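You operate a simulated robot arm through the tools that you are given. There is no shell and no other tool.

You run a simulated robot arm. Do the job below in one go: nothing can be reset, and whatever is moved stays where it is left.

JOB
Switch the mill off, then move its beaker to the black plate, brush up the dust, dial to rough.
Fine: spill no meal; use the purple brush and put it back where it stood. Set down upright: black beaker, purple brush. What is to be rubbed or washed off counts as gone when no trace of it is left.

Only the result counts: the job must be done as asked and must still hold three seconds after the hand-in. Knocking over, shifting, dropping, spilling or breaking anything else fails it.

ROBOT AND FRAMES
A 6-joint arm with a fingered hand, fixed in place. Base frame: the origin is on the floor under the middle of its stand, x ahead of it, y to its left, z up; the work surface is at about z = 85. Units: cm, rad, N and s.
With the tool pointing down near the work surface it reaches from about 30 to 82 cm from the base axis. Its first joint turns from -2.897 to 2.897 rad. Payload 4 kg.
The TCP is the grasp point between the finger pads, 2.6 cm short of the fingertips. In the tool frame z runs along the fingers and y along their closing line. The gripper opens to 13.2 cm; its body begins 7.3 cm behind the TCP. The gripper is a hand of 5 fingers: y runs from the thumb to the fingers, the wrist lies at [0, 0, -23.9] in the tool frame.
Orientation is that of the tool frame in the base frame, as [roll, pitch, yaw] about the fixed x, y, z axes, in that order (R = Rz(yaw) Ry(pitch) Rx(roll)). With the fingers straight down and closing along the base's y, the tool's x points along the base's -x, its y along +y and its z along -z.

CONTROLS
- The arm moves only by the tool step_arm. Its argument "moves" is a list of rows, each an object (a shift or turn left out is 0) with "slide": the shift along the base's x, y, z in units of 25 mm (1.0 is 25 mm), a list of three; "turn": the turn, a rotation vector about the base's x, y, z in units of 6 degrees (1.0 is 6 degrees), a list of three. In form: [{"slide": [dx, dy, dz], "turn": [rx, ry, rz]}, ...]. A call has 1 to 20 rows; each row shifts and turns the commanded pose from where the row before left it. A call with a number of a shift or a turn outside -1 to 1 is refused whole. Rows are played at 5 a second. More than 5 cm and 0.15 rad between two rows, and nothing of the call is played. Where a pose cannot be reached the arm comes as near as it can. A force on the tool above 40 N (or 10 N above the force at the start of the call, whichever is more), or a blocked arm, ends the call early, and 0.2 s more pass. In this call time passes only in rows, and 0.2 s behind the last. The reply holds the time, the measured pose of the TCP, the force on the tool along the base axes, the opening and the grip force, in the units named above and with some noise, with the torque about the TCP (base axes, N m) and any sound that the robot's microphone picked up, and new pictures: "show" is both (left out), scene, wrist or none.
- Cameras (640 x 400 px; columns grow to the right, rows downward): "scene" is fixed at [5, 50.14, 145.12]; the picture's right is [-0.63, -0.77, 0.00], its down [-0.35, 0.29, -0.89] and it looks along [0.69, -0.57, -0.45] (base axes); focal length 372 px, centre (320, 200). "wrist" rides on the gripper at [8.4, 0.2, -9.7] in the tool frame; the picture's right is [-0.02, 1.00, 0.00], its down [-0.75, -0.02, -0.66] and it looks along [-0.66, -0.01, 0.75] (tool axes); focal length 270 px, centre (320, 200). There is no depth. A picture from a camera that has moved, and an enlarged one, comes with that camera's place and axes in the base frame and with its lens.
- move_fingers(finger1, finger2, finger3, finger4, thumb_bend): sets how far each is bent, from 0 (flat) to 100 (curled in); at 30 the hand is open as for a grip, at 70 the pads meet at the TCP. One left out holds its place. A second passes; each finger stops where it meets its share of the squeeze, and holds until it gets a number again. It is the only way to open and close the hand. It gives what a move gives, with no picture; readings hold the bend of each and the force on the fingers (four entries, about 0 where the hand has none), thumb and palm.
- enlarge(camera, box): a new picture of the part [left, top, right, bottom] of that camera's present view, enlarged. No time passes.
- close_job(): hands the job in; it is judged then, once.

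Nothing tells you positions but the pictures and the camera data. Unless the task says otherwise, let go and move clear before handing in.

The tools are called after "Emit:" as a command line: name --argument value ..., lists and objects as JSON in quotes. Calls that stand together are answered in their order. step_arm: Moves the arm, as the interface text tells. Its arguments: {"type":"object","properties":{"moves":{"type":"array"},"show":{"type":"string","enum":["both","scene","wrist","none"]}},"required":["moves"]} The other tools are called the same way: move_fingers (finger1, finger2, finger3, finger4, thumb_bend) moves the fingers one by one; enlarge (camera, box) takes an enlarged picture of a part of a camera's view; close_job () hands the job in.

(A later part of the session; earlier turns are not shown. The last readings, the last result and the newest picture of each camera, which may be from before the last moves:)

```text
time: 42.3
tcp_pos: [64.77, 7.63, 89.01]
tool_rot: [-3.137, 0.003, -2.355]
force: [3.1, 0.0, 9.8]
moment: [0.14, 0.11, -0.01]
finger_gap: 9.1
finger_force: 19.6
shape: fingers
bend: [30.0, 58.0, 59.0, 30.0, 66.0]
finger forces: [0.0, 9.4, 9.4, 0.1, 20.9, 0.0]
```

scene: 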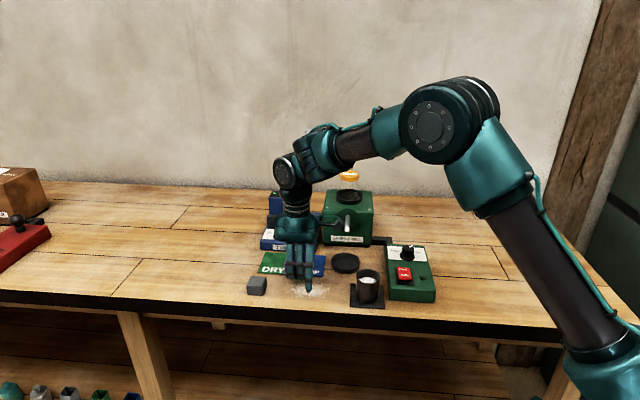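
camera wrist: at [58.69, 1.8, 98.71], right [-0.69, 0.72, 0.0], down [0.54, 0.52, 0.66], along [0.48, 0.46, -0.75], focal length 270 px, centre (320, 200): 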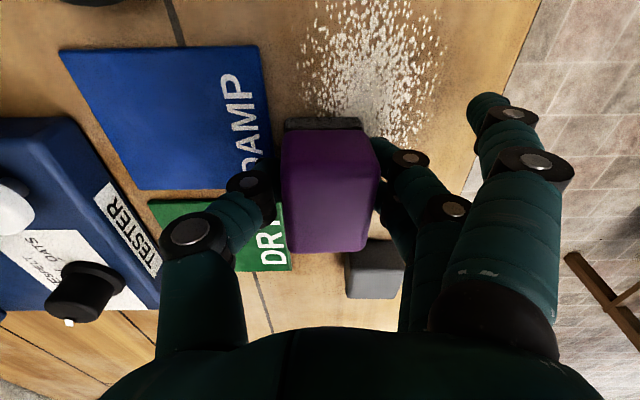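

Contact is confirmed. I'll ease off slightly and make the first stroke along the table toward the plate.

Emit:
step_arm --moves '[{"slide": [0, 0, 0.02]}, {"slide": [-0.27, -0.27, 0]}, {"slide": [-0.27, -0.27, 0]}, {"slide": [-0.27, -0.27, 0]}, {"slide": [-0.27, -0.27, 0]}]' --show "both"

Emit:
enlarge --camera "wrist" --box '[180, 0, 500, 220]'

Emit:
enlarge --camera "scene" --box '[240, 210, 370, 320]'

```text
time: 43.5
tcp_pos: [62.04, 4.95, 88.92]
tool_rot: [-3.139, 0.0, -2.355]
force: [2.8, 3.9, 12.5]
moment: [0.31, 0.13, -0.14]
finger_gap: 9.04
finger_force: 20.0
shape: fingers
bend: [30.0, 59.0, 59.0, 30.0, 66.0]
finger forces: [0.1, 10.0, 9.9, 0.1, 19.7, 0.0]
camera wrist: at [55.9, -0.97, 98.52], right [-0.69, 0.72, 0.0], down [0.54, 0.52, 0.66], along [0.48, 0.46, -0.75], focal length 270 px, centre (320, 200)
```

scene: 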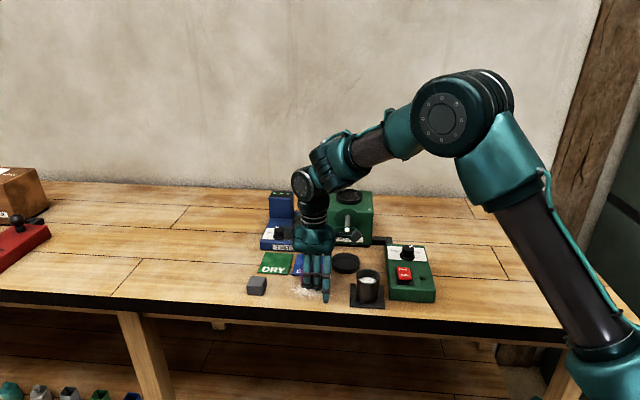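
wrist: 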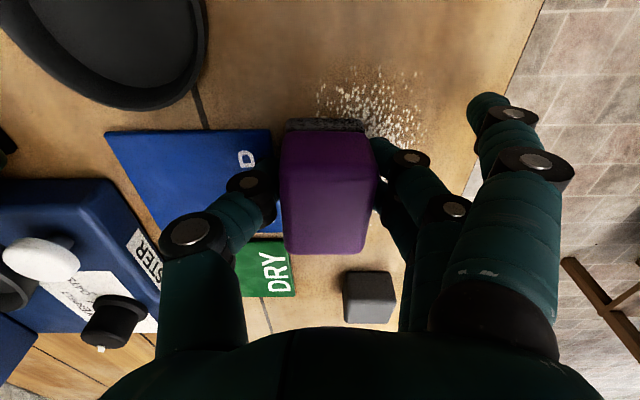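

```text
1.82 times, centred on (340, 110) of wrist
camera zoom: at [55.9, -0.97, 98.52], right [-0.69, 0.72, 0.0], down [0.54, 0.52, 0.66], along [0.48, 0.46, -0.75], focal length 491 px, centre (284, 364)
```

zoom: 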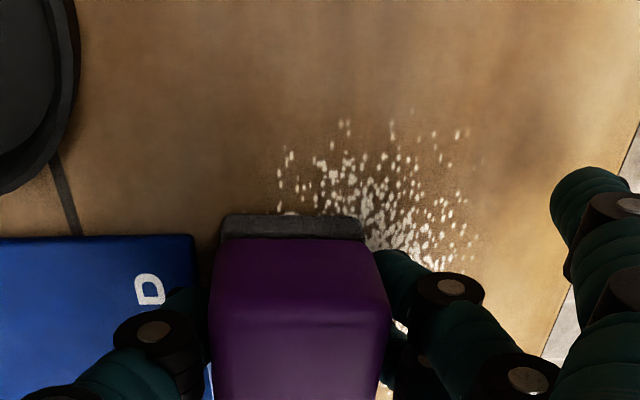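

```text
3.64 times, centred on (305, 265) of scene
camera zoom: at [5.0, 50.14, 145.12], right [-0.63, -0.77, 0.0], down [-0.35, 0.29, -0.89], along [0.69, -0.57, -0.45], focal length 1352 px, centre (374, -36)
```

zoom: 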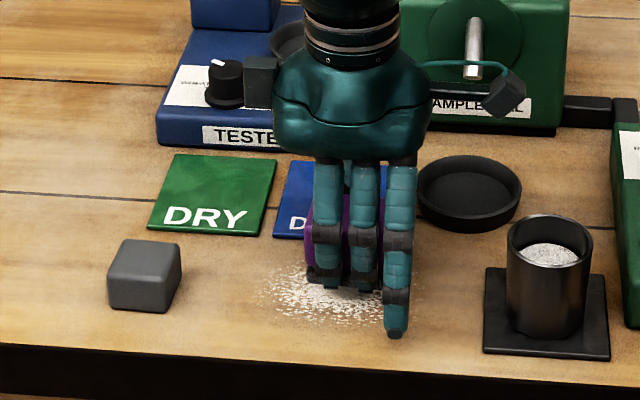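

The brush is taking the dust up. I'll finish this stroke with a touch less pressure.

Emit:
step_arm --moves '[{"slide": [-0.27, -0.27, 0.01]}, {"slide": [-0.27, -0.27, 0.01]}, {"slide": [-0.27, -0.27, 0]}, {"slide": [-0.27, -0.27, 0]}]' --show "both"

Emit:
enlarge --camera "wrist" --box '[180, 0, 500, 220]'

Emit:
enlarge --camera "scene" --box '[240, 210, 370, 320]'

```text
time: 44.5
tcp_pos: [59.17, 2.16, 88.89]
tool_rot: [-3.141, 0.001, -2.356]
force: [4.2, 2.8, 11.0]
moment: [0.26, 0.08, -0.1]
finger_gap: 9.03
finger_force: 19.5
shape: fingers
bend: [30.0, 59.0, 59.0, 30.0, 66.0]
finger forces: [0.0, 9.7, 9.9, 0.1, 19.8, 0.0]
camera wrist: at [53.08, -3.72, 98.53], right [-0.69, 0.72, 0.0], down [0.54, 0.52, 0.66], along [0.48, 0.46, -0.75], focal length 270 px, centre (320, 200)
```

scene: 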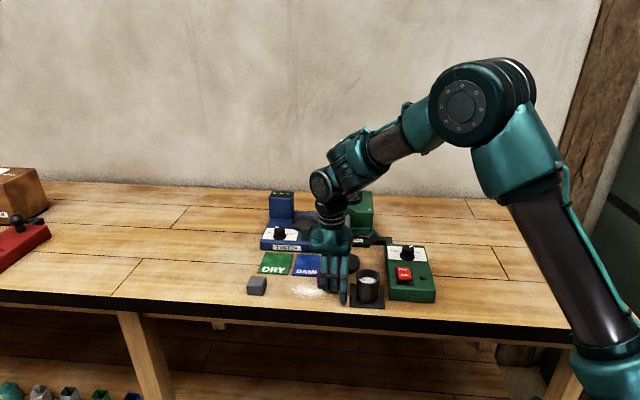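
wrist: 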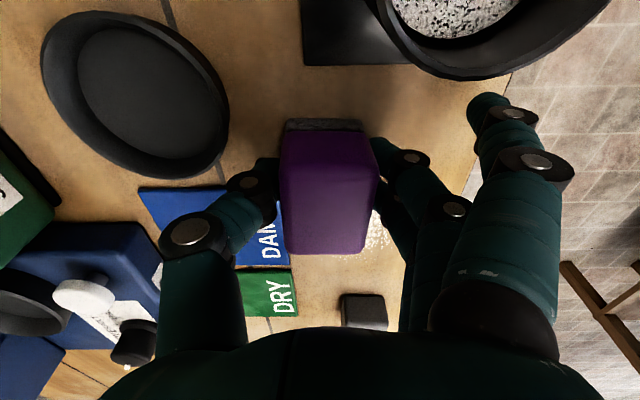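

```text
1.82 times, centred on (340, 110) of wrist
camera zoom: at [53.08, -3.72, 98.53], right [-0.69, 0.72, 0.0], down [0.54, 0.52, 0.66], along [0.48, 0.46, -0.75], focal length 491 px, centre (284, 364)
```

zoom: 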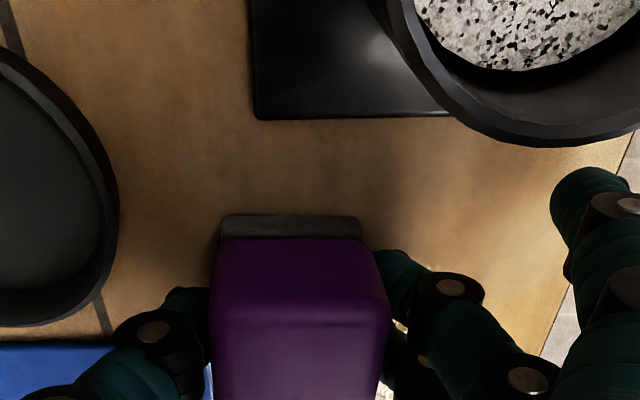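

```text
3.64 times, centred on (305, 265) of scene
camera zoom: at [5.0, 50.14, 145.12], right [-0.63, -0.77, 0.0], down [-0.35, 0.29, -0.89], along [0.69, -0.57, -0.45], focal length 1352 px, centre (374, -36)
```

zoom: 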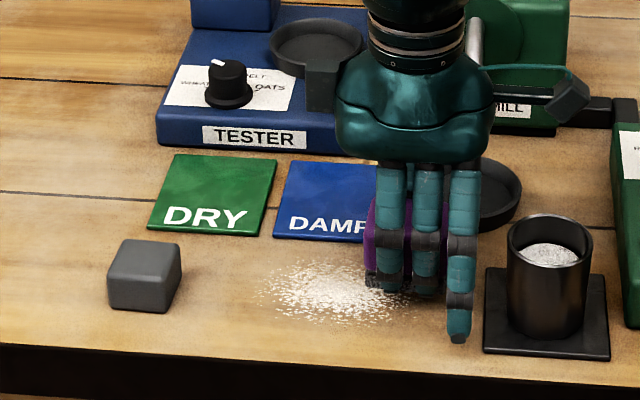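

The back strip is clean and the front half remains. I'll shift forward 2.7 cm and stroke back the other way.

Emit:
step_arm --moves '[{"slide": [-0.255, 0.255, 0]}, {"slide": [-0.255, 0.255, 0]}, {"slide": [-0.255, 0.255, 0]}, {"slide": [0.27, 0.27, 0]}, {"slide": [0.27, 0.27, 0]}, {"slide": [0.27, 0.27, 0]}, {"slide": [0.27, 0.27, 0]}, {"slide": [0.27, 0.27, 0]}, {"slide": [0.27, 0.27, 0]}, {"slide": [0.27, 0.27, 0]}, {"slide": [0.27, 0.27, 0]}]' --show "both"

Emit:
enlarge --camera "wrist" --box '[180, 0, 500, 220]'

Emit:
enlarge --camera "scene" --box '[240, 210, 370, 320]'

```text
time: 46.9
tcp_pos: [62.98, 9.74, 88.96]
tool_rot: [-3.14, 0.003, -2.358]
force: [0.2, -0.7, -1.4]
moment: [0.0, 0.0, 0.02]
finger_gap: 9.0
finger_force: 18.8
shape: fingers
bend: [30.0, 58.0, 59.0, 30.0, 66.0]
finger forces: [0.1, 8.9, 9.2, 0.0, 18.1, 0.0]
camera wrist: at [56.72, 3.76, 98.67], right [-0.69, 0.72, 0.0], down [0.54, 0.52, 0.66], along [0.48, 0.46, -0.75], focal length 270 px, centre (320, 200)
```

scene: 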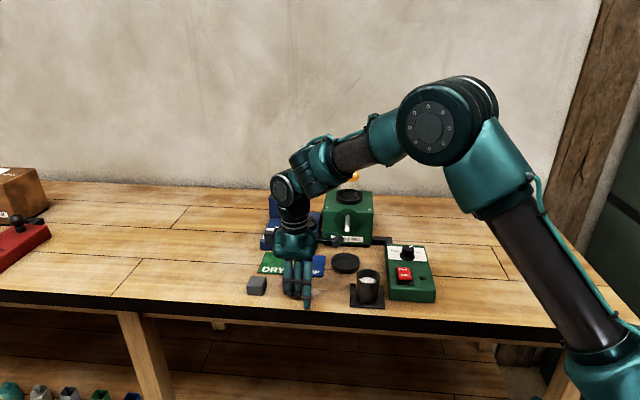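
wrist: 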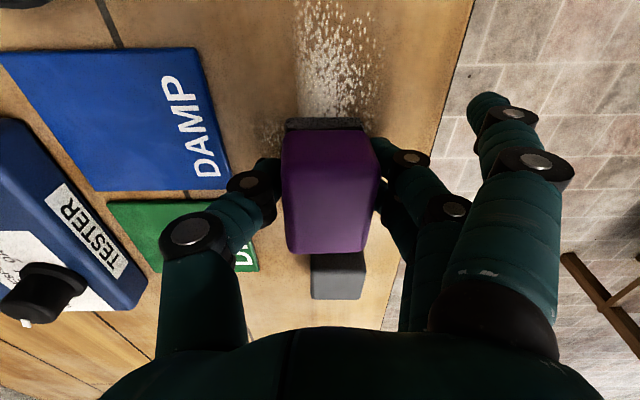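

```text
1.82 times, centred on (340, 110) of wrist
camera zoom: at [56.72, 3.76, 98.67], right [-0.69, 0.72, 0.0], down [0.54, 0.52, 0.66], along [0.48, 0.46, -0.75], focal length 491 px, centre (284, 364)
```

zoom: 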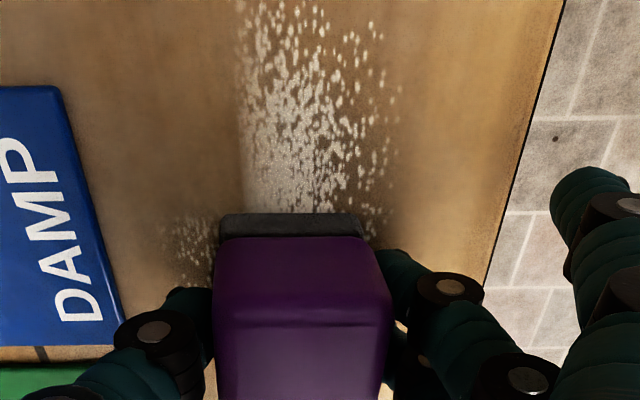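

```text
3.64 times, centred on (305, 265) of scene
camera zoom: at [5.0, 50.14, 145.12], right [-0.63, -0.77, 0.0], down [-0.35, 0.29, -0.89], along [0.69, -0.57, -0.45], focal length 1352 px, centre (374, -36)
```

zoom: 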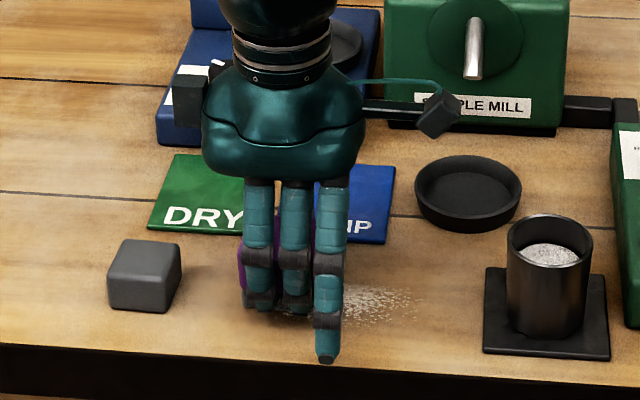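

On the return stroke the brush lost contact, so the dust here stayed. I'll press down until I feel the table again.

Emit:
step_arm --moves '[{"slide": [0, 0, -0.04]}]' --show "none"

Emit:
step_arm --moves '[{"slide": [0, 0, -0.03]}]' --show "none"

Emit:
step_arm --moves '[{"slide": [0, 0, -0.02]}]' --show "none"

```text
time: 47.3
tcp_pos: [62.9, 9.7, 88.95]
tool_rot: [-3.14, 0.0, -2.356]
force: [-0.9, 0.1, 3.0]
moment: [0.08, 0.05, -0.02]
finger_gap: 9.03
finger_force: 18.6
shape: fingers
bend: [30.0, 58.0, 59.0, 30.0, 66.0]
finger forces: [0.0, 9.0, 9.2, 0.0, 18.6, 0.1]
```

```text
time: 47.7
tcp_pos: [62.97, 9.74, 88.97]
tool_rot: [-3.138, 0.004, -2.356]
force: [2.4, 0.6, 10.3]
moment: [0.22, 0.11, -0.03]
finger_gap: 9.01
finger_force: 19.2
shape: fingers
bend: [30.0, 58.0, 59.0, 30.0, 66.0]
finger forces: [0.0, 9.3, 9.4, 0.0, 20.0, 0.0]
```

```text
time: 48.1
tcp_pos: [62.86, 9.63, 88.8]
tool_rot: [-3.136, 0.003, -2.355]
force: [3.4, 2.8, 15.4]
moment: [0.3, 0.16, -0.04]
finger_gap: 9.05
finger_force: 20.8
shape: fingers
bend: [30.0, 59.0, 60.0, 30.0, 66.0]
finger forces: [0.0, 10.0, 10.2, 0.0, 21.5, 0.0]
```

Pressing at about 15 N now. I'll stroke toward the plate again along this middle strip.

Emit:
step_arm --moves '[{"slide": [-0.27, -0.27, 0]}, {"slide": [-0.27, -0.27, 0]}, {"slide": [-0.27, -0.27, 0]}, {"slide": [-0.27, -0.27, 0]}, {"slide": [-0.27, -0.27, 0]}, {"slide": [-0.27, -0.27, 0]}, {"slide": [-0.27, -0.27, 0]}, {"slide": [-0.27, -0.27, 0]}]' --show "both"

Emit:
enlarge --camera "scene" --box '[240, 210, 370, 320]'

Emit:
enlarge --camera "wrist" --box '[180, 0, 500, 220]'

```text
time: 49.9
tcp_pos: [57.5, 4.12, 88.72]
tool_rot: [-3.14, 0.002, -2.357]
force: [1.7, 3.5, 5.0]
moment: [0.19, 0.05, -0.06]
finger_gap: 9.0
finger_force: 18.8
shape: fingers
bend: [30.0, 59.0, 60.0, 30.0, 66.0]
finger forces: [0.0, 9.5, 9.7, 0.0, 18.8, 0.0]
camera wrist: at [51.25, -1.73, 98.44], right [-0.69, 0.72, 0.0], down [0.54, 0.52, 0.66], along [0.48, 0.46, -0.75], focal length 270 px, centre (320, 200)
```

scene: 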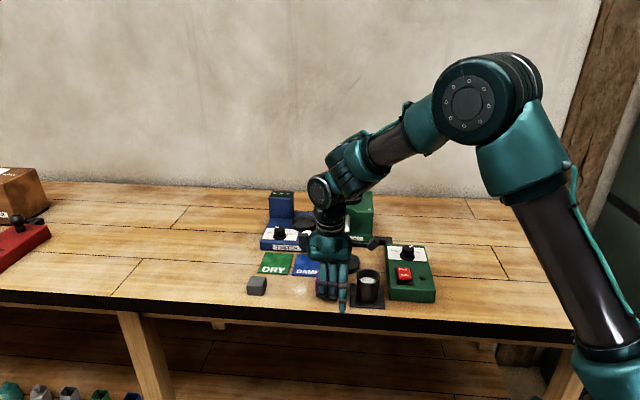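
wrist: 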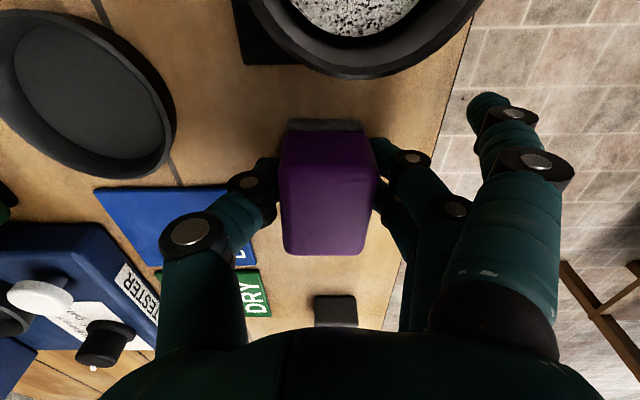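

```text
3.64 times, centred on (305, 265) of scene
camera zoom: at [5.0, 50.14, 145.12], right [-0.63, -0.77, 0.0], down [-0.35, 0.29, -0.89], along [0.69, -0.57, -0.45], focal length 1352 px, centre (374, -36)
```

zoom: 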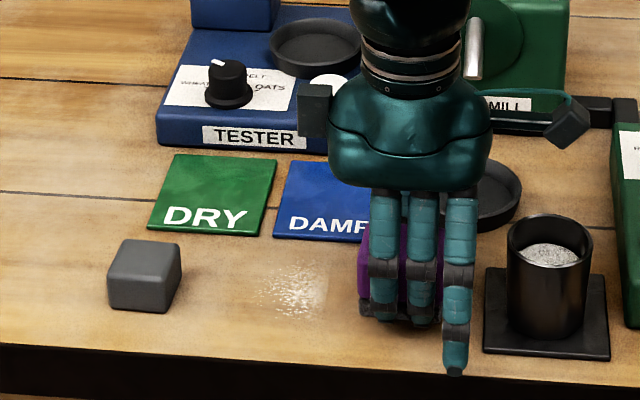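

```text
1.82 times, centred on (340, 110) of wrist
camera zoom: at [51.25, -1.73, 98.44], right [-0.69, 0.72, 0.0], down [0.54, 0.52, 0.66], along [0.48, 0.46, -0.75], focal length 491 px, centre (284, 364)
```

zoom: 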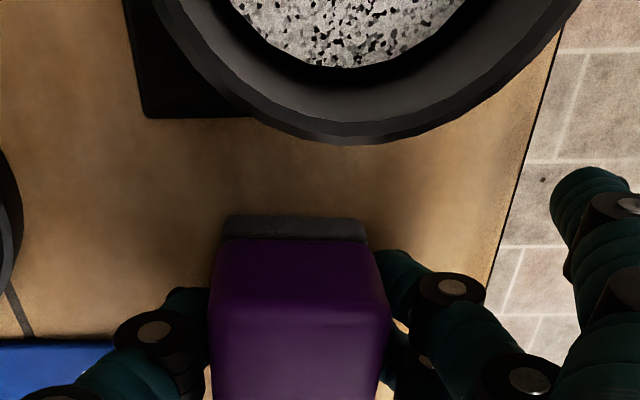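

Most of it is gone. What's left is a patch where the strokes began, around r = -54 to -49 in the table's own coordinates. I'll stroke across it in the opposite direction, checking contact along the way.

Emit:
step_arm --moves '[{"slide": [0.1, 0.1, -0.05]}, {"slide": [0.27, 0.27, -0.01]}, {"slide": [0.27, 0.27, -0.01]}]' --show "none"

```text
time: 50.7
tcp_pos: [59.03, 5.73, 88.62]
tool_rot: [-3.141, 0.003, -2.357]
force: [-5.1, -5.2, 16.7]
moment: [0.02, 0.24, 0.08]
finger_gap: 9.01
finger_force: 19.9
shape: fingers
bend: [30.0, 60.0, 60.0, 30.0, 66.0]
finger forces: [0.0, 9.1, 9.9, 0.0, 21.6, 0.0]
```

Emit:
step_arm --moves '[{"slide": [0.27, 0.27, 0]}, {"slide": [0.27, 0.27, 0]}, {"slide": [0.27, 0.27, 0]}]' --show "none"

Emit:
step_arm --moves '[{"slide": [0.27, 0.27, 0]}, {"slide": [0.27, 0.27, 0]}, {"slide": [0.27, 0.27, 0]}]' --show "both"

Emit:
enlarge --camera "wrist" --box '[180, 0, 500, 220]'

Emit:
enlarge --camera "scene" --box '[240, 210, 370, 320]'

```text
time: 51.5
tcp_pos: [60.99, 7.84, 88.55]
tool_rot: [-3.141, 0.002, -2.36]
force: [-4.1, -6.2, 17.1]
moment: [-0.1, 0.1, 0.02]
finger_gap: 8.95
finger_force: 20.5
shape: fingers
bend: [30.0, 59.0, 60.0, 30.0, 67.0]
finger forces: [0.0, 8.7, 9.2, 0.0, 22.9, 0.1]
```

```text
time: 52.3
tcp_pos: [63.1, 9.85, 88.48]
tool_rot: [-3.138, 0.001, -2.356]
force: [-4.9, -4.5, 13.3]
moment: [-0.07, 0.1, -0.02]
finger_gap: 8.92
finger_force: 20.1
shape: fingers
bend: [30.0, 58.0, 59.0, 30.0, 67.0]
finger forces: [0.1, 9.0, 9.3, 0.1, 21.3, 0.0]
camera wrist: at [56.92, 3.95, 98.19], right [-0.69, 0.72, 0.0], down [0.54, 0.52, 0.66], along [0.48, 0.46, -0.75], focal length 270 px, centre (320, 200)
```

scene: 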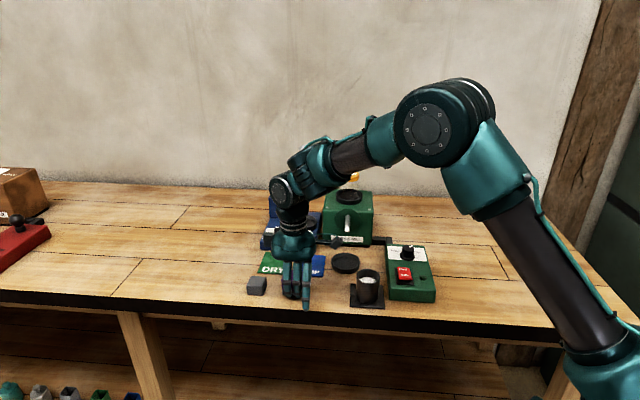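
wrist: 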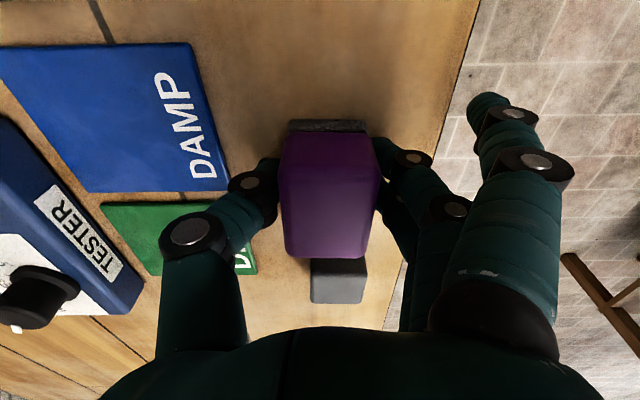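

```text
1.82 times, centred on (340, 110) of wrist
camera zoom: at [56.92, 3.95, 98.19], right [-0.69, 0.72, 0.0], down [0.54, 0.52, 0.66], along [0.48, 0.46, -0.75], focal length 491 px, centre (284, 364)
```

zoom: 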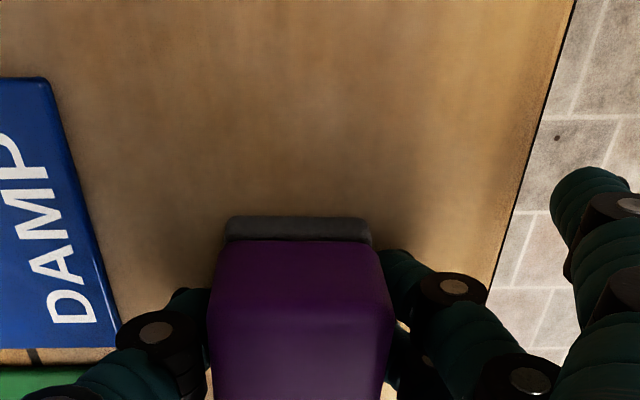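

```text
3.64 times, centred on (305, 265) of scene
camera zoom: at [5.0, 50.14, 145.12], right [-0.63, -0.77, 0.0], down [-0.35, 0.29, -0.89], along [0.69, -0.57, -0.45], focal length 1352 px, centre (374, -36)
```

zoom: 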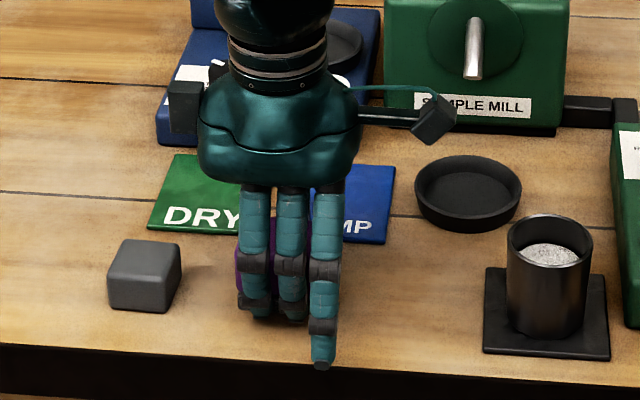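

That area looks clean now. I'll lift the brush and move aside over its mat to check the whole patch for leftovers.

Emit:
step_arm --moves '[{"slide": [0, 0, 0.3]}, {"slide": [0, 0, 0.7]}, {"slide": [0, 0, 0.8]}, {"slide": [0.5, -0.6, 0.3]}, {"slide": [0.6, -0.8, 0.2]}, {"slide": [0.6, -0.8, 0]}, {"slide": [0.3, -0.6, 0]}]' --show "both"

Emit:
enlarge --camera "scene" --box '[265, 255, 355, 315]'

Emit:
enlarge --camera "wrist" --box '[340, 0, 560, 140]'

Emit:
enlarge --camera "wrist" --box '[180, 0, 480, 260]'

```text
time: 53.9
tcp_pos: [68.1, 2.82, 94.37]
tool_rot: [-3.14, 0.003, -2.358]
force: [0.0, 0.2, -1.2]
moment: [-0.02, -0.03, 0.03]
finger_gap: 8.92
finger_force: 19.2
shape: fingers
bend: [30.0, 58.0, 58.0, 30.0, 67.0]
finger forces: [0.0, 9.4, 9.2, 0.1, 18.6, 0.0]
camera wrist: at [61.96, -3.16, 104.0], right [-0.69, 0.72, 0.0], down [0.54, 0.52, 0.66], along [0.48, 0.46, -0.75], focal length 270 px, centre (320, 200)
```

scene: 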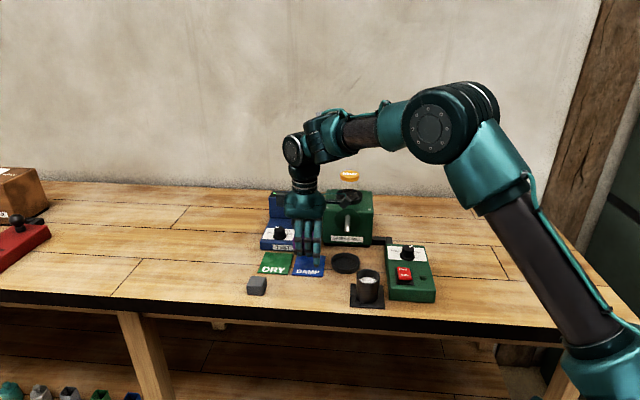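
wrist: 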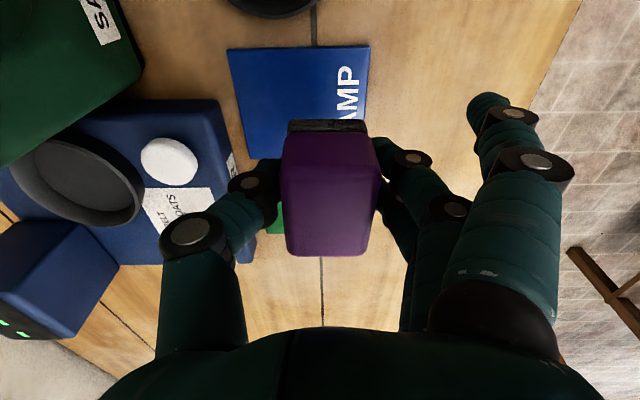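

```text
6.67 times, centred on (310, 285) of scene
camera zoom: at [5.0, 50.14, 145.12], right [-0.63, -0.77, 0.0], down [-0.35, 0.29, -0.89], along [0.69, -0.57, -0.45], focal length 2478 px, centre (387, -367)
```

zoom: 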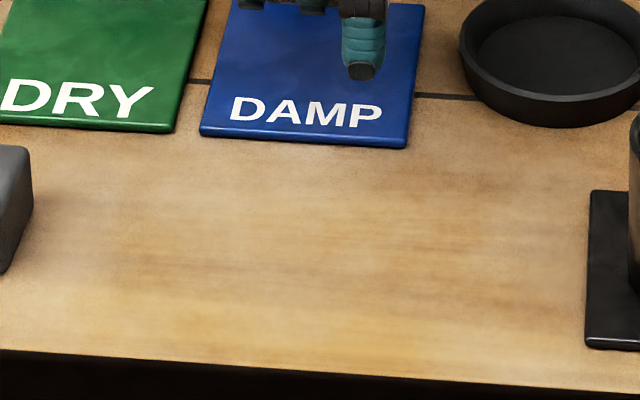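

```text
2.86 times, centred on (450, 70) of wrist
camera zoom: at [61.96, -3.16, 104.0], right [-0.69, 0.72, 0.0], down [0.54, 0.52, 0.66], along [0.48, 0.46, -0.75], focal length 772 px, centre (-51, 571)
```

zoom: 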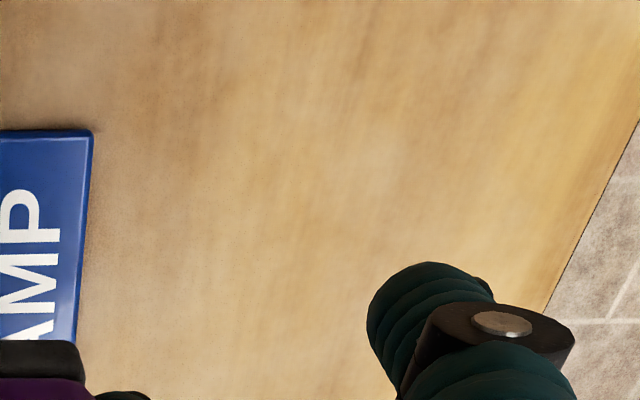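

```text
1.54 times, centred on (330, 130) of wrist
camera zoom: at [61.96, -3.16, 104.0], right [-0.69, 0.72, 0.0], down [0.54, 0.52, 0.66], along [0.48, 0.46, -0.75], focal length 416 px, centre (305, 308)
```

zoom: 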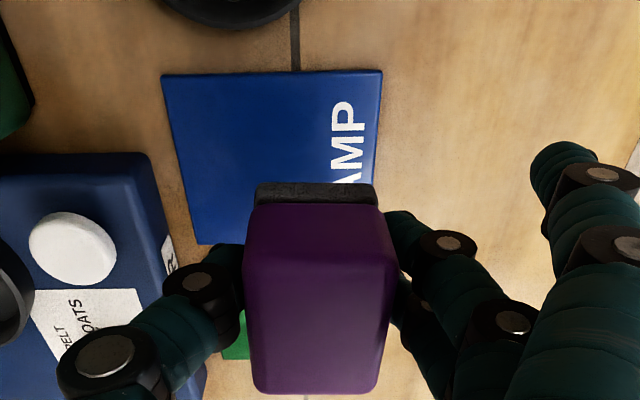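

The table looks bare at this zoom. I'll check more closely for faint specks before returning the brush.

Emit:
enlarge --camera "scene" --box '[275, 272, 315, 304]'

Emit:
enlarge --camera "scene" --box '[305, 272, 345, 304]'

Emit:
enlarge --camera "wrist" --box '[240, 90, 420, 230]'

```text
12.50 times, centred on (295, 288) of scene
camera zoom: at [5.0, 50.14, 145.12], right [-0.63, -0.77, 0.0], down [-0.35, 0.29, -0.89], along [0.69, -0.57, -0.45], focal length 4646 px, centre (632, -900)
```

zoom: 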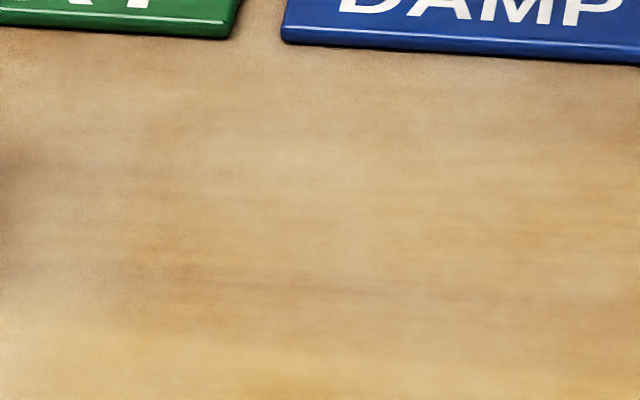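

```text
12.50 times, centred on (325, 288) of scene
camera zoom: at [5.0, 50.14, 145.12], right [-0.63, -0.77, 0.0], down [-0.35, 0.29, -0.89], along [0.69, -0.57, -0.45], focal length 4646 px, centre (258, -900)
```

zoom: 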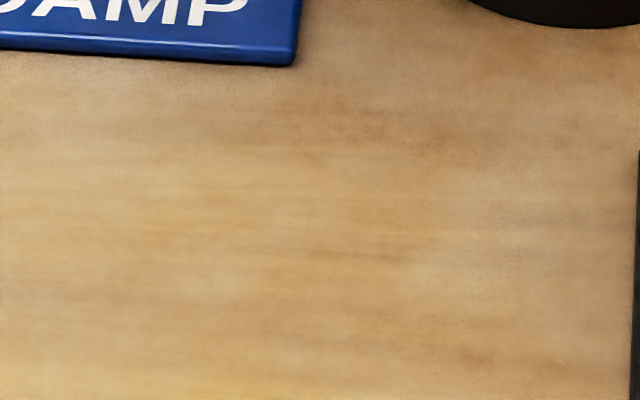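

```text
2.86 times, centred on (330, 160) of wrist
camera zoom: at [61.96, -3.16, 104.0], right [-0.69, 0.72, 0.0], down [0.54, 0.52, 0.66], along [0.48, 0.46, -0.75], focal length 772 px, centre (291, 314)
```

zoom: 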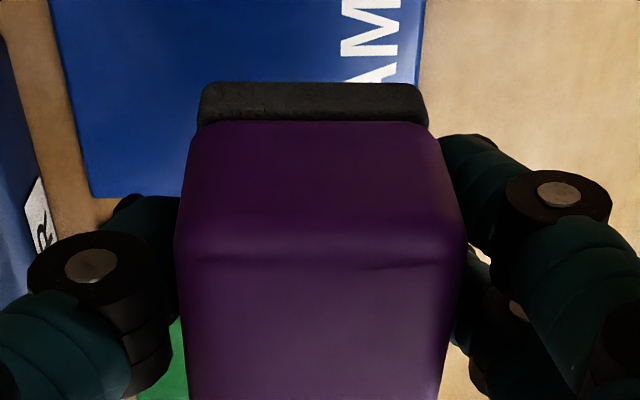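

No trace of dust remains. The brush has slid up about 0.35 cm and forward about 0.2 cm in the grip, so I'm correcting for that to set it back on its original spot on the DAMP mat.

Emit:
step_arm --moves '[{"slide": [0.316, -0.352, 0]}, {"slide": [0, 0, -0.5]}, {"slide": [0, 0, -0.5]}, {"slide": [0, 0, -0.5]}, {"slide": [0, 0, -0.3]}]' --show "both"

Emit:
enlarge --camera "wrist" --box '[180, 0, 460, 210]'

Emit:
enlarge --camera "scene" --box '[260, 200, 350, 290]'

```text
time: 55.1
tcp_pos: [68.9, 1.98, 89.94]
tool_rot: [-3.14, 0.001, -2.359]
force: [-0.5, 0.4, -1.9]
moment: [0.0, -0.02, 0.0]
finger_gap: 8.92
finger_force: 18.8
shape: fingers
bend: [30.0, 58.0, 58.0, 30.0, 67.0]
finger forces: [0.0, 9.2, 9.3, 0.0, 18.4, 0.1]
camera wrist: at [62.72, -4.0, 99.56], right [-0.69, 0.72, 0.0], down [0.54, 0.52, 0.66], along [0.48, 0.46, -0.75], focal length 270 px, centre (320, 200)
```

scene: 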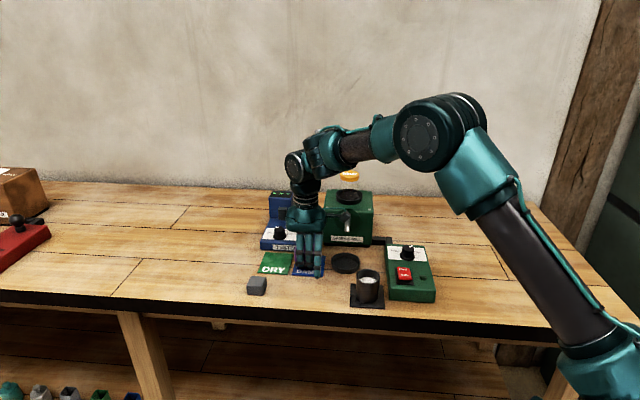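
wrist: 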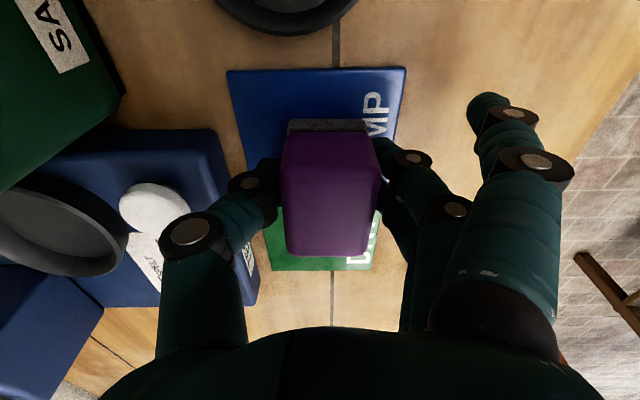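

```text
1.90 times, centred on (320, 105) of wrist
camera zoom: at [62.72, -4.0, 99.56], right [-0.69, 0.72, 0.0], down [0.54, 0.52, 0.66], along [0.48, 0.46, -0.75], focal length 515 px, centre (320, 381)
```

zoom: 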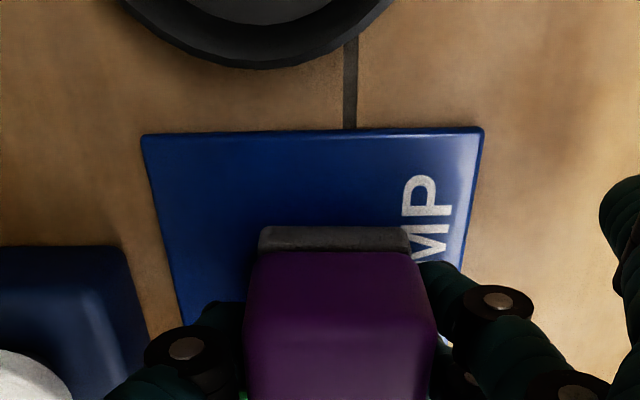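

```text
4.44 times, centred on (305, 245) of scene
camera zoom: at [5.0, 50.14, 145.12], right [-0.63, -0.77, 0.0], down [-0.35, 0.29, -0.89], along [0.69, -0.57, -0.45], focal length 1652 px, centre (387, 0)
```

zoom: 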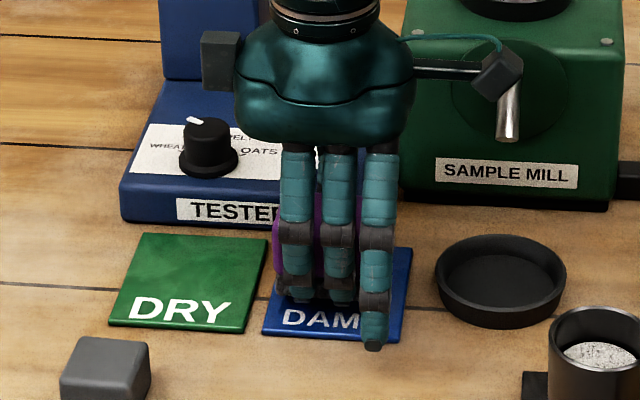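

The brush lines up with its original place relative to the mat. I'll lower the last few millimetres to contact.

Emit:
step_arm --moves '[{"slide": [0, 0, -0.12]}, {"slide": [0, 0, -0.1]}, {"slide": [0, 0, -0.05]}]' --show "none"

Emit:
step_arm --moves '[{"slide": [0, 0, -0.04]}]' --show "none"

```text
time: 55.9
tcp_pos: [68.9, 1.83, 89.19]
tool_rot: [-3.139, 0.001, -2.357]
force: [0.8, -0.2, -1.5]
moment: [-0.02, -0.02, 0.0]
finger_gap: 8.9
finger_force: 18.4
shape: fingers
bend: [30.0, 58.0, 58.0, 30.0, 67.0]
finger forces: [0.1, 9.3, 9.3, 0.1, 18.5, 0.0]
```

```text
time: 56.3
tcp_pos: [68.83, 1.88, 89.06]
tool_rot: [-3.14, 0.003, -2.356]
force: [1.0, -0.7, 2.4]
moment: [0.03, 0.08, 0.02]
finger_gap: 8.93
finger_force: 18.4
shape: fingers
bend: [30.0, 58.0, 58.0, 30.0, 67.0]
finger forces: [0.0, 8.8, 9.0, 0.0, 18.9, 0.0]
```

Contact at about 3 N. I'll check the placement, then release evenly.

Emit:
enlarge --camera "wrist" --box '[180, 0, 460, 210]'

Emit:
move_fingers --finger2 48 --finger3 48 --thumb_bend 55

Emit:
enlarge --camera "wrist" --box '[180, 0, 460, 210]'

```text
1.90 times, centred on (320, 105) of wrist
camera zoom: at [62.72, -3.96, 98.77], right [-0.69, 0.72, 0.0], down [0.54, 0.52, 0.66], along [0.48, 0.46, -0.75], focal length 515 px, centre (320, 381)
```

zoom: 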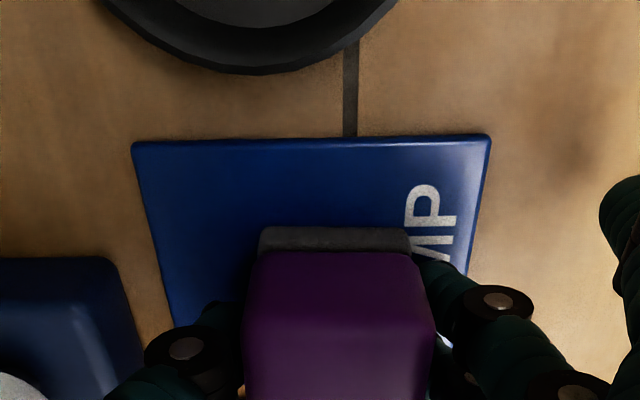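

```text
time: 57.3
tcp_pos: [68.84, 1.97, 89.17]
tool_rot: [-3.14, 0.003, -2.356]
force: [-0.1, 0.1, -0.5]
moment: [0.0, 0.03, 0.01]
finger_gap: 9.78
finger_force: 0.0
shape: fingers
bend: [30.0, 48.0, 48.0, 30.0, 55.0]
finger forces: [0.0, 0.0, 0.1, 0.1, 0.0, 0.1]
```

```text
1.90 times, centred on (320, 105) of wrist
camera zoom: at [62.71, -3.95, 98.75], right [-0.69, 0.72, 0.0], down [0.54, 0.52, 0.66], along [0.48, 0.46, -0.75], focal length 515 px, centre (320, 381)
```

zoom: 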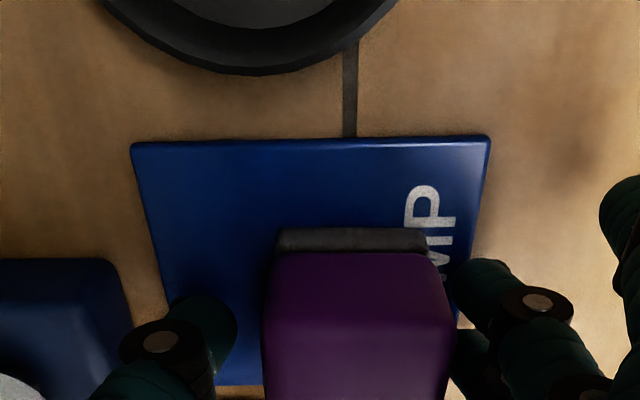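

Released. The brush ended about 3 mm off its original spot, upright on the mat. I'll open a little wider so nothing drags, then rise straight up.

Emit:
move_fingers --finger2 38 --finger3 38 --thumb_bend 48

Emit:
step_arm --moves '[{"slide": [0, 0, 0.3]}, {"slide": [0, 0, 0.7]}, {"slide": [0, 0, 1]}, {"slide": [0, 0, 1]}, {"slide": [0, 0, 1]}, {"slide": [0, 0, 1]}, {"slide": [0, 0, 1]}]' --show "both"

Emit:
enlarge --camera "scene" --box '[250, 220, 440, 320]'

Emit:
enlarge --camera "wrist" --box '[200, 0, 460, 180]'

```text
time: 58.3
tcp_pos: [68.82, 1.92, 89.13]
tool_rot: [-3.139, 0.003, -2.356]
force: [-0.5, 0.5, 0.0]
moment: [0.03, -0.03, -0.03]
finger_gap: 10.92
finger_force: 0.0
shape: fingers
bend: [30.0, 38.0, 38.0, 30.0, 48.0]
finger forces: [0.0, 0.0, 0.0, 0.0, 0.0, 0.1]
```

```text
time: 59.9
tcp_pos: [68.94, 2.0, 104.01]
tool_rot: [-3.139, 0.003, -2.354]
force: [-0.4, -0.1, 0.0]
moment: [0.0, -0.01, 0.0]
finger_gap: 10.92
finger_force: 0.2
shape: fingers
bend: [30.0, 38.0, 38.0, 30.0, 48.0]
finger forces: [0.1, 0.0, 0.1, 0.0, 0.0, 0.0]
camera wrist: at [62.79, -3.91, 113.65], right [-0.69, 0.72, 0.0], down [0.54, 0.52, 0.66], along [0.48, 0.46, -0.75], focal length 270 px, centre (320, 200)
```

scene: 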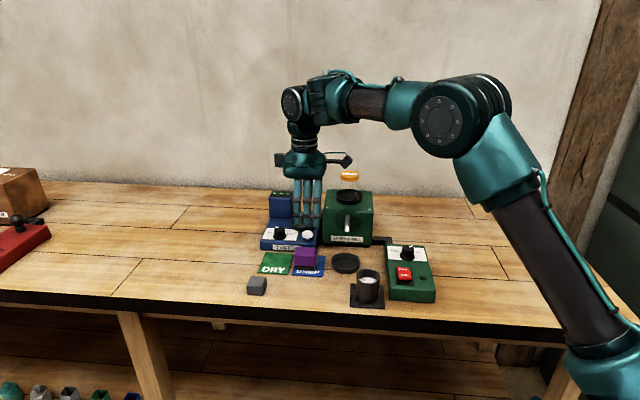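
wrist: 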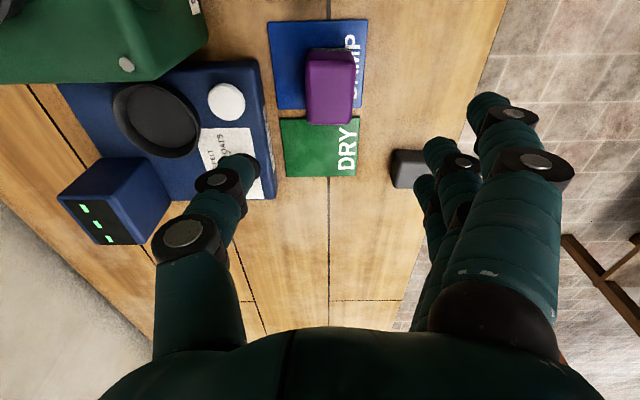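

```text
3.37 times, centred on (345, 270) of scene
camera zoom: at [5.0, 50.14, 145.12], right [-0.63, -0.77, 0.0], down [-0.35, 0.29, -0.89], along [0.69, -0.57, -0.45], focal length 1252 px, centre (236, -36)
```

zoom: 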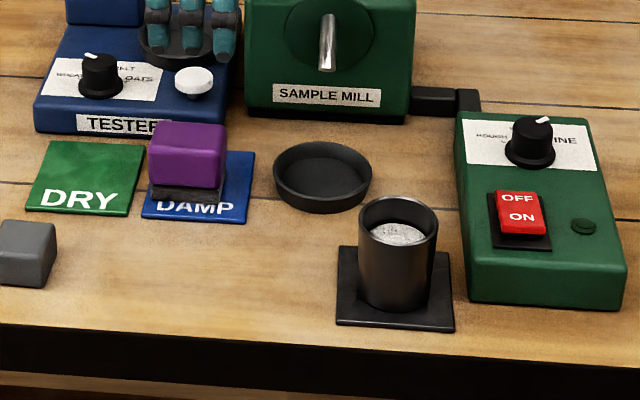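

```text
2.22 times, centred on (330, 90) of wrist
camera zoom: at [62.79, -3.91, 113.65], right [-0.69, 0.72, 0.0], down [0.54, 0.52, 0.66], along [0.48, 0.46, -0.75], focal length 601 px, centre (298, 444)
```

zoom: 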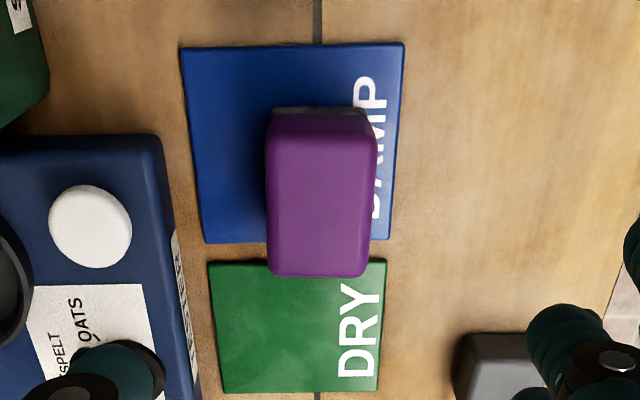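

The brush is back upright. To judge how far it sits from its original spot, I'll take the same crop as at the start and compare.

Emit:
enlarge --camera "scene" --box '[240, 230, 350, 310]'

```text
5.00 times, centred on (295, 270) of scene
camera zoom: at [5.0, 50.14, 145.12], right [-0.63, -0.77, 0.0], down [-0.35, 0.29, -0.89], along [0.69, -0.57, -0.45], focal length 1858 px, centre (445, -150)
```

zoom: 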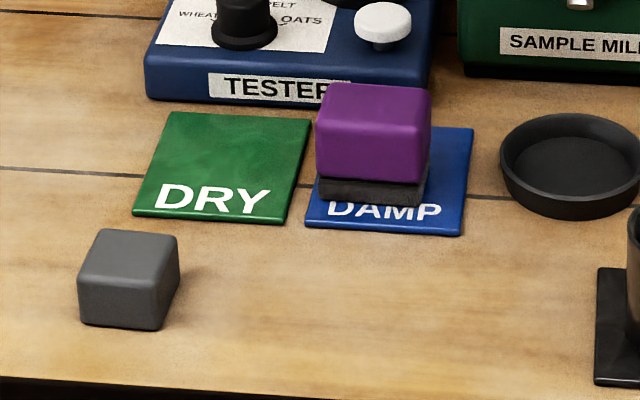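

The brush is within about half a centimetre of where it stood, upright on its mat. The dial is next: FINE and ROUGH sit 45° either side of MIDDLING, so it needs a 90° counter-clockwise turn. I'll rotate the hand back and view the dial from the front.

Emit:
step_arm --moves '[{"slide": [-0.603, -0.371, -0.08], "turn": [0, 0, -1]}, {"slide": [-0.603, -0.371, -0.08], "turn": [0, 0, -1]}, {"slide": [-0.603, -0.371, -0.08], "turn": [0, 0, -1]}, {"slide": [-0.603, -0.371, -0.08], "turn": [0, 0, -1]}, {"slide": [-0.603, -0.371, -0.08], "turn": [0, 0, -1]}, {"slide": [-0.603, -0.371, -0.08], "turn": [0, 0, -1]}, {"slide": [-0.603, -0.371, -0.08], "turn": [0, 0, -1]}, {"slide": [-0.603, -0.371, -0.08], "turn": [0, 0, -1]}, {"slide": [-0.603, -0.371, -0.08], "turn": [0, 0, -1]}, {"slide": [-0.603, -0.371, -0.08], "turn": [0, 0, -1]}, {"slide": [-0.603, -0.371, -0.08], "turn": [0, 0, -1]}, {"slide": [-0.603, -0.371, -0.08], "turn": [0, 0, -1]}, {"slide": [-0.603, -0.371, -0.08], "turn": [0, 0, -1]}, {"slide": [-0.603, -0.371, -0.08], "turn": [0, 0, -1]}, {"slide": [-0.603, -0.371, -0.08], "turn": [0, 0, -1]}]' --show "both"

Emit:
enlarge --camera "wrist" --box '[220, 80, 420, 240]'

Emit:
enlarge --camera "scene" --box '[375, 225, 445, 305]'

```text
time: 63.1
tcp_pos: [46.25, -12.03, 100.95]
tool_rot: [-3.139, 0.002, 2.354]
force: [-0.3, 0.3, 0.0]
moment: [0.03, 0.0, 0.0]
finger_gap: 10.92
finger_force: 0.0
shape: fingers
bend: [30.0, 38.0, 38.0, 30.0, 48.0]
finger forces: [0.1, 0.0, 0.1, 0.0, 0.0, 0.0]
camera wrist: at [40.33, -6.0, 110.67], right [0.72, 0.69, 0.0], down [0.52, -0.54, 0.66], along [0.46, -0.48, -0.75], focal length 270 px, centre (320, 200)
```

scene: 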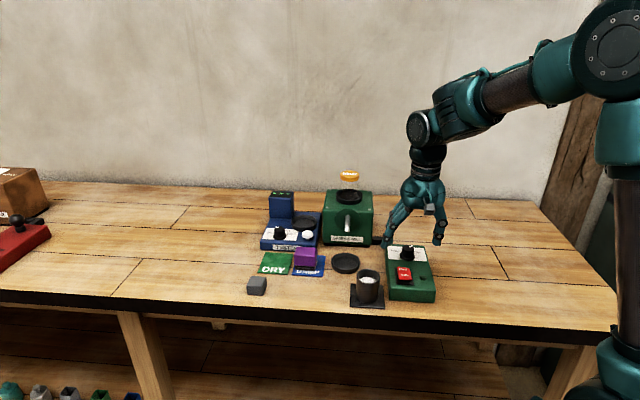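
wrist: 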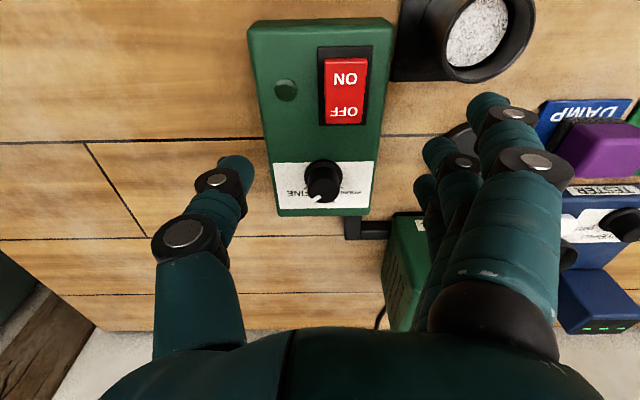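

```text
2.50 times, centred on (320, 160) of wrist
camera zoom: at [40.33, -6.0, 110.67], right [0.72, 0.69, 0.0], down [0.52, -0.54, 0.66], along [0.46, -0.48, -0.75], focal length 676 px, centre (320, 300)
```

zoom: 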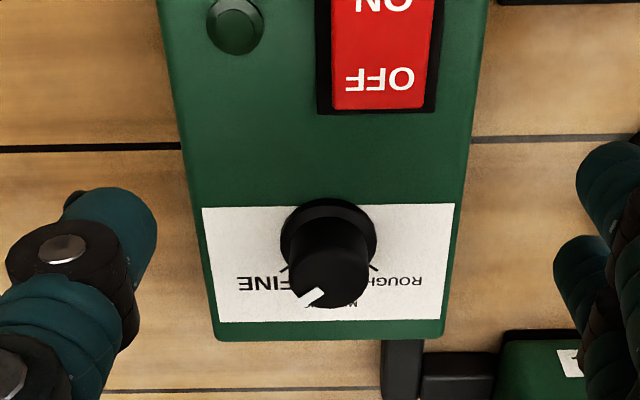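

```text
5.00 times, centred on (410, 265) of scene
camera zoom: at [5.0, 50.14, 145.12], right [-0.63, -0.77, 0.0], down [-0.35, 0.29, -0.89], along [0.69, -0.57, -0.45], focal length 1858 px, centre (-130, -125)
```

zoom: 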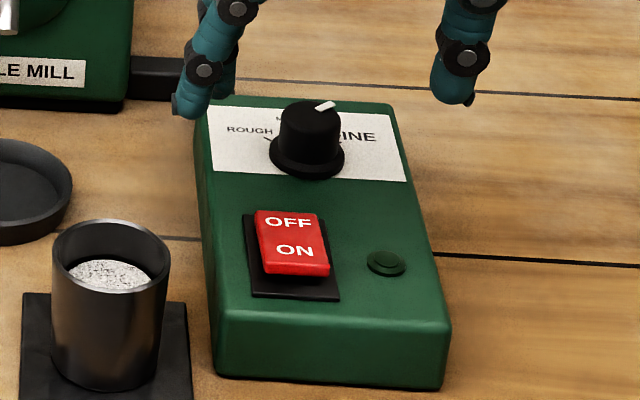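

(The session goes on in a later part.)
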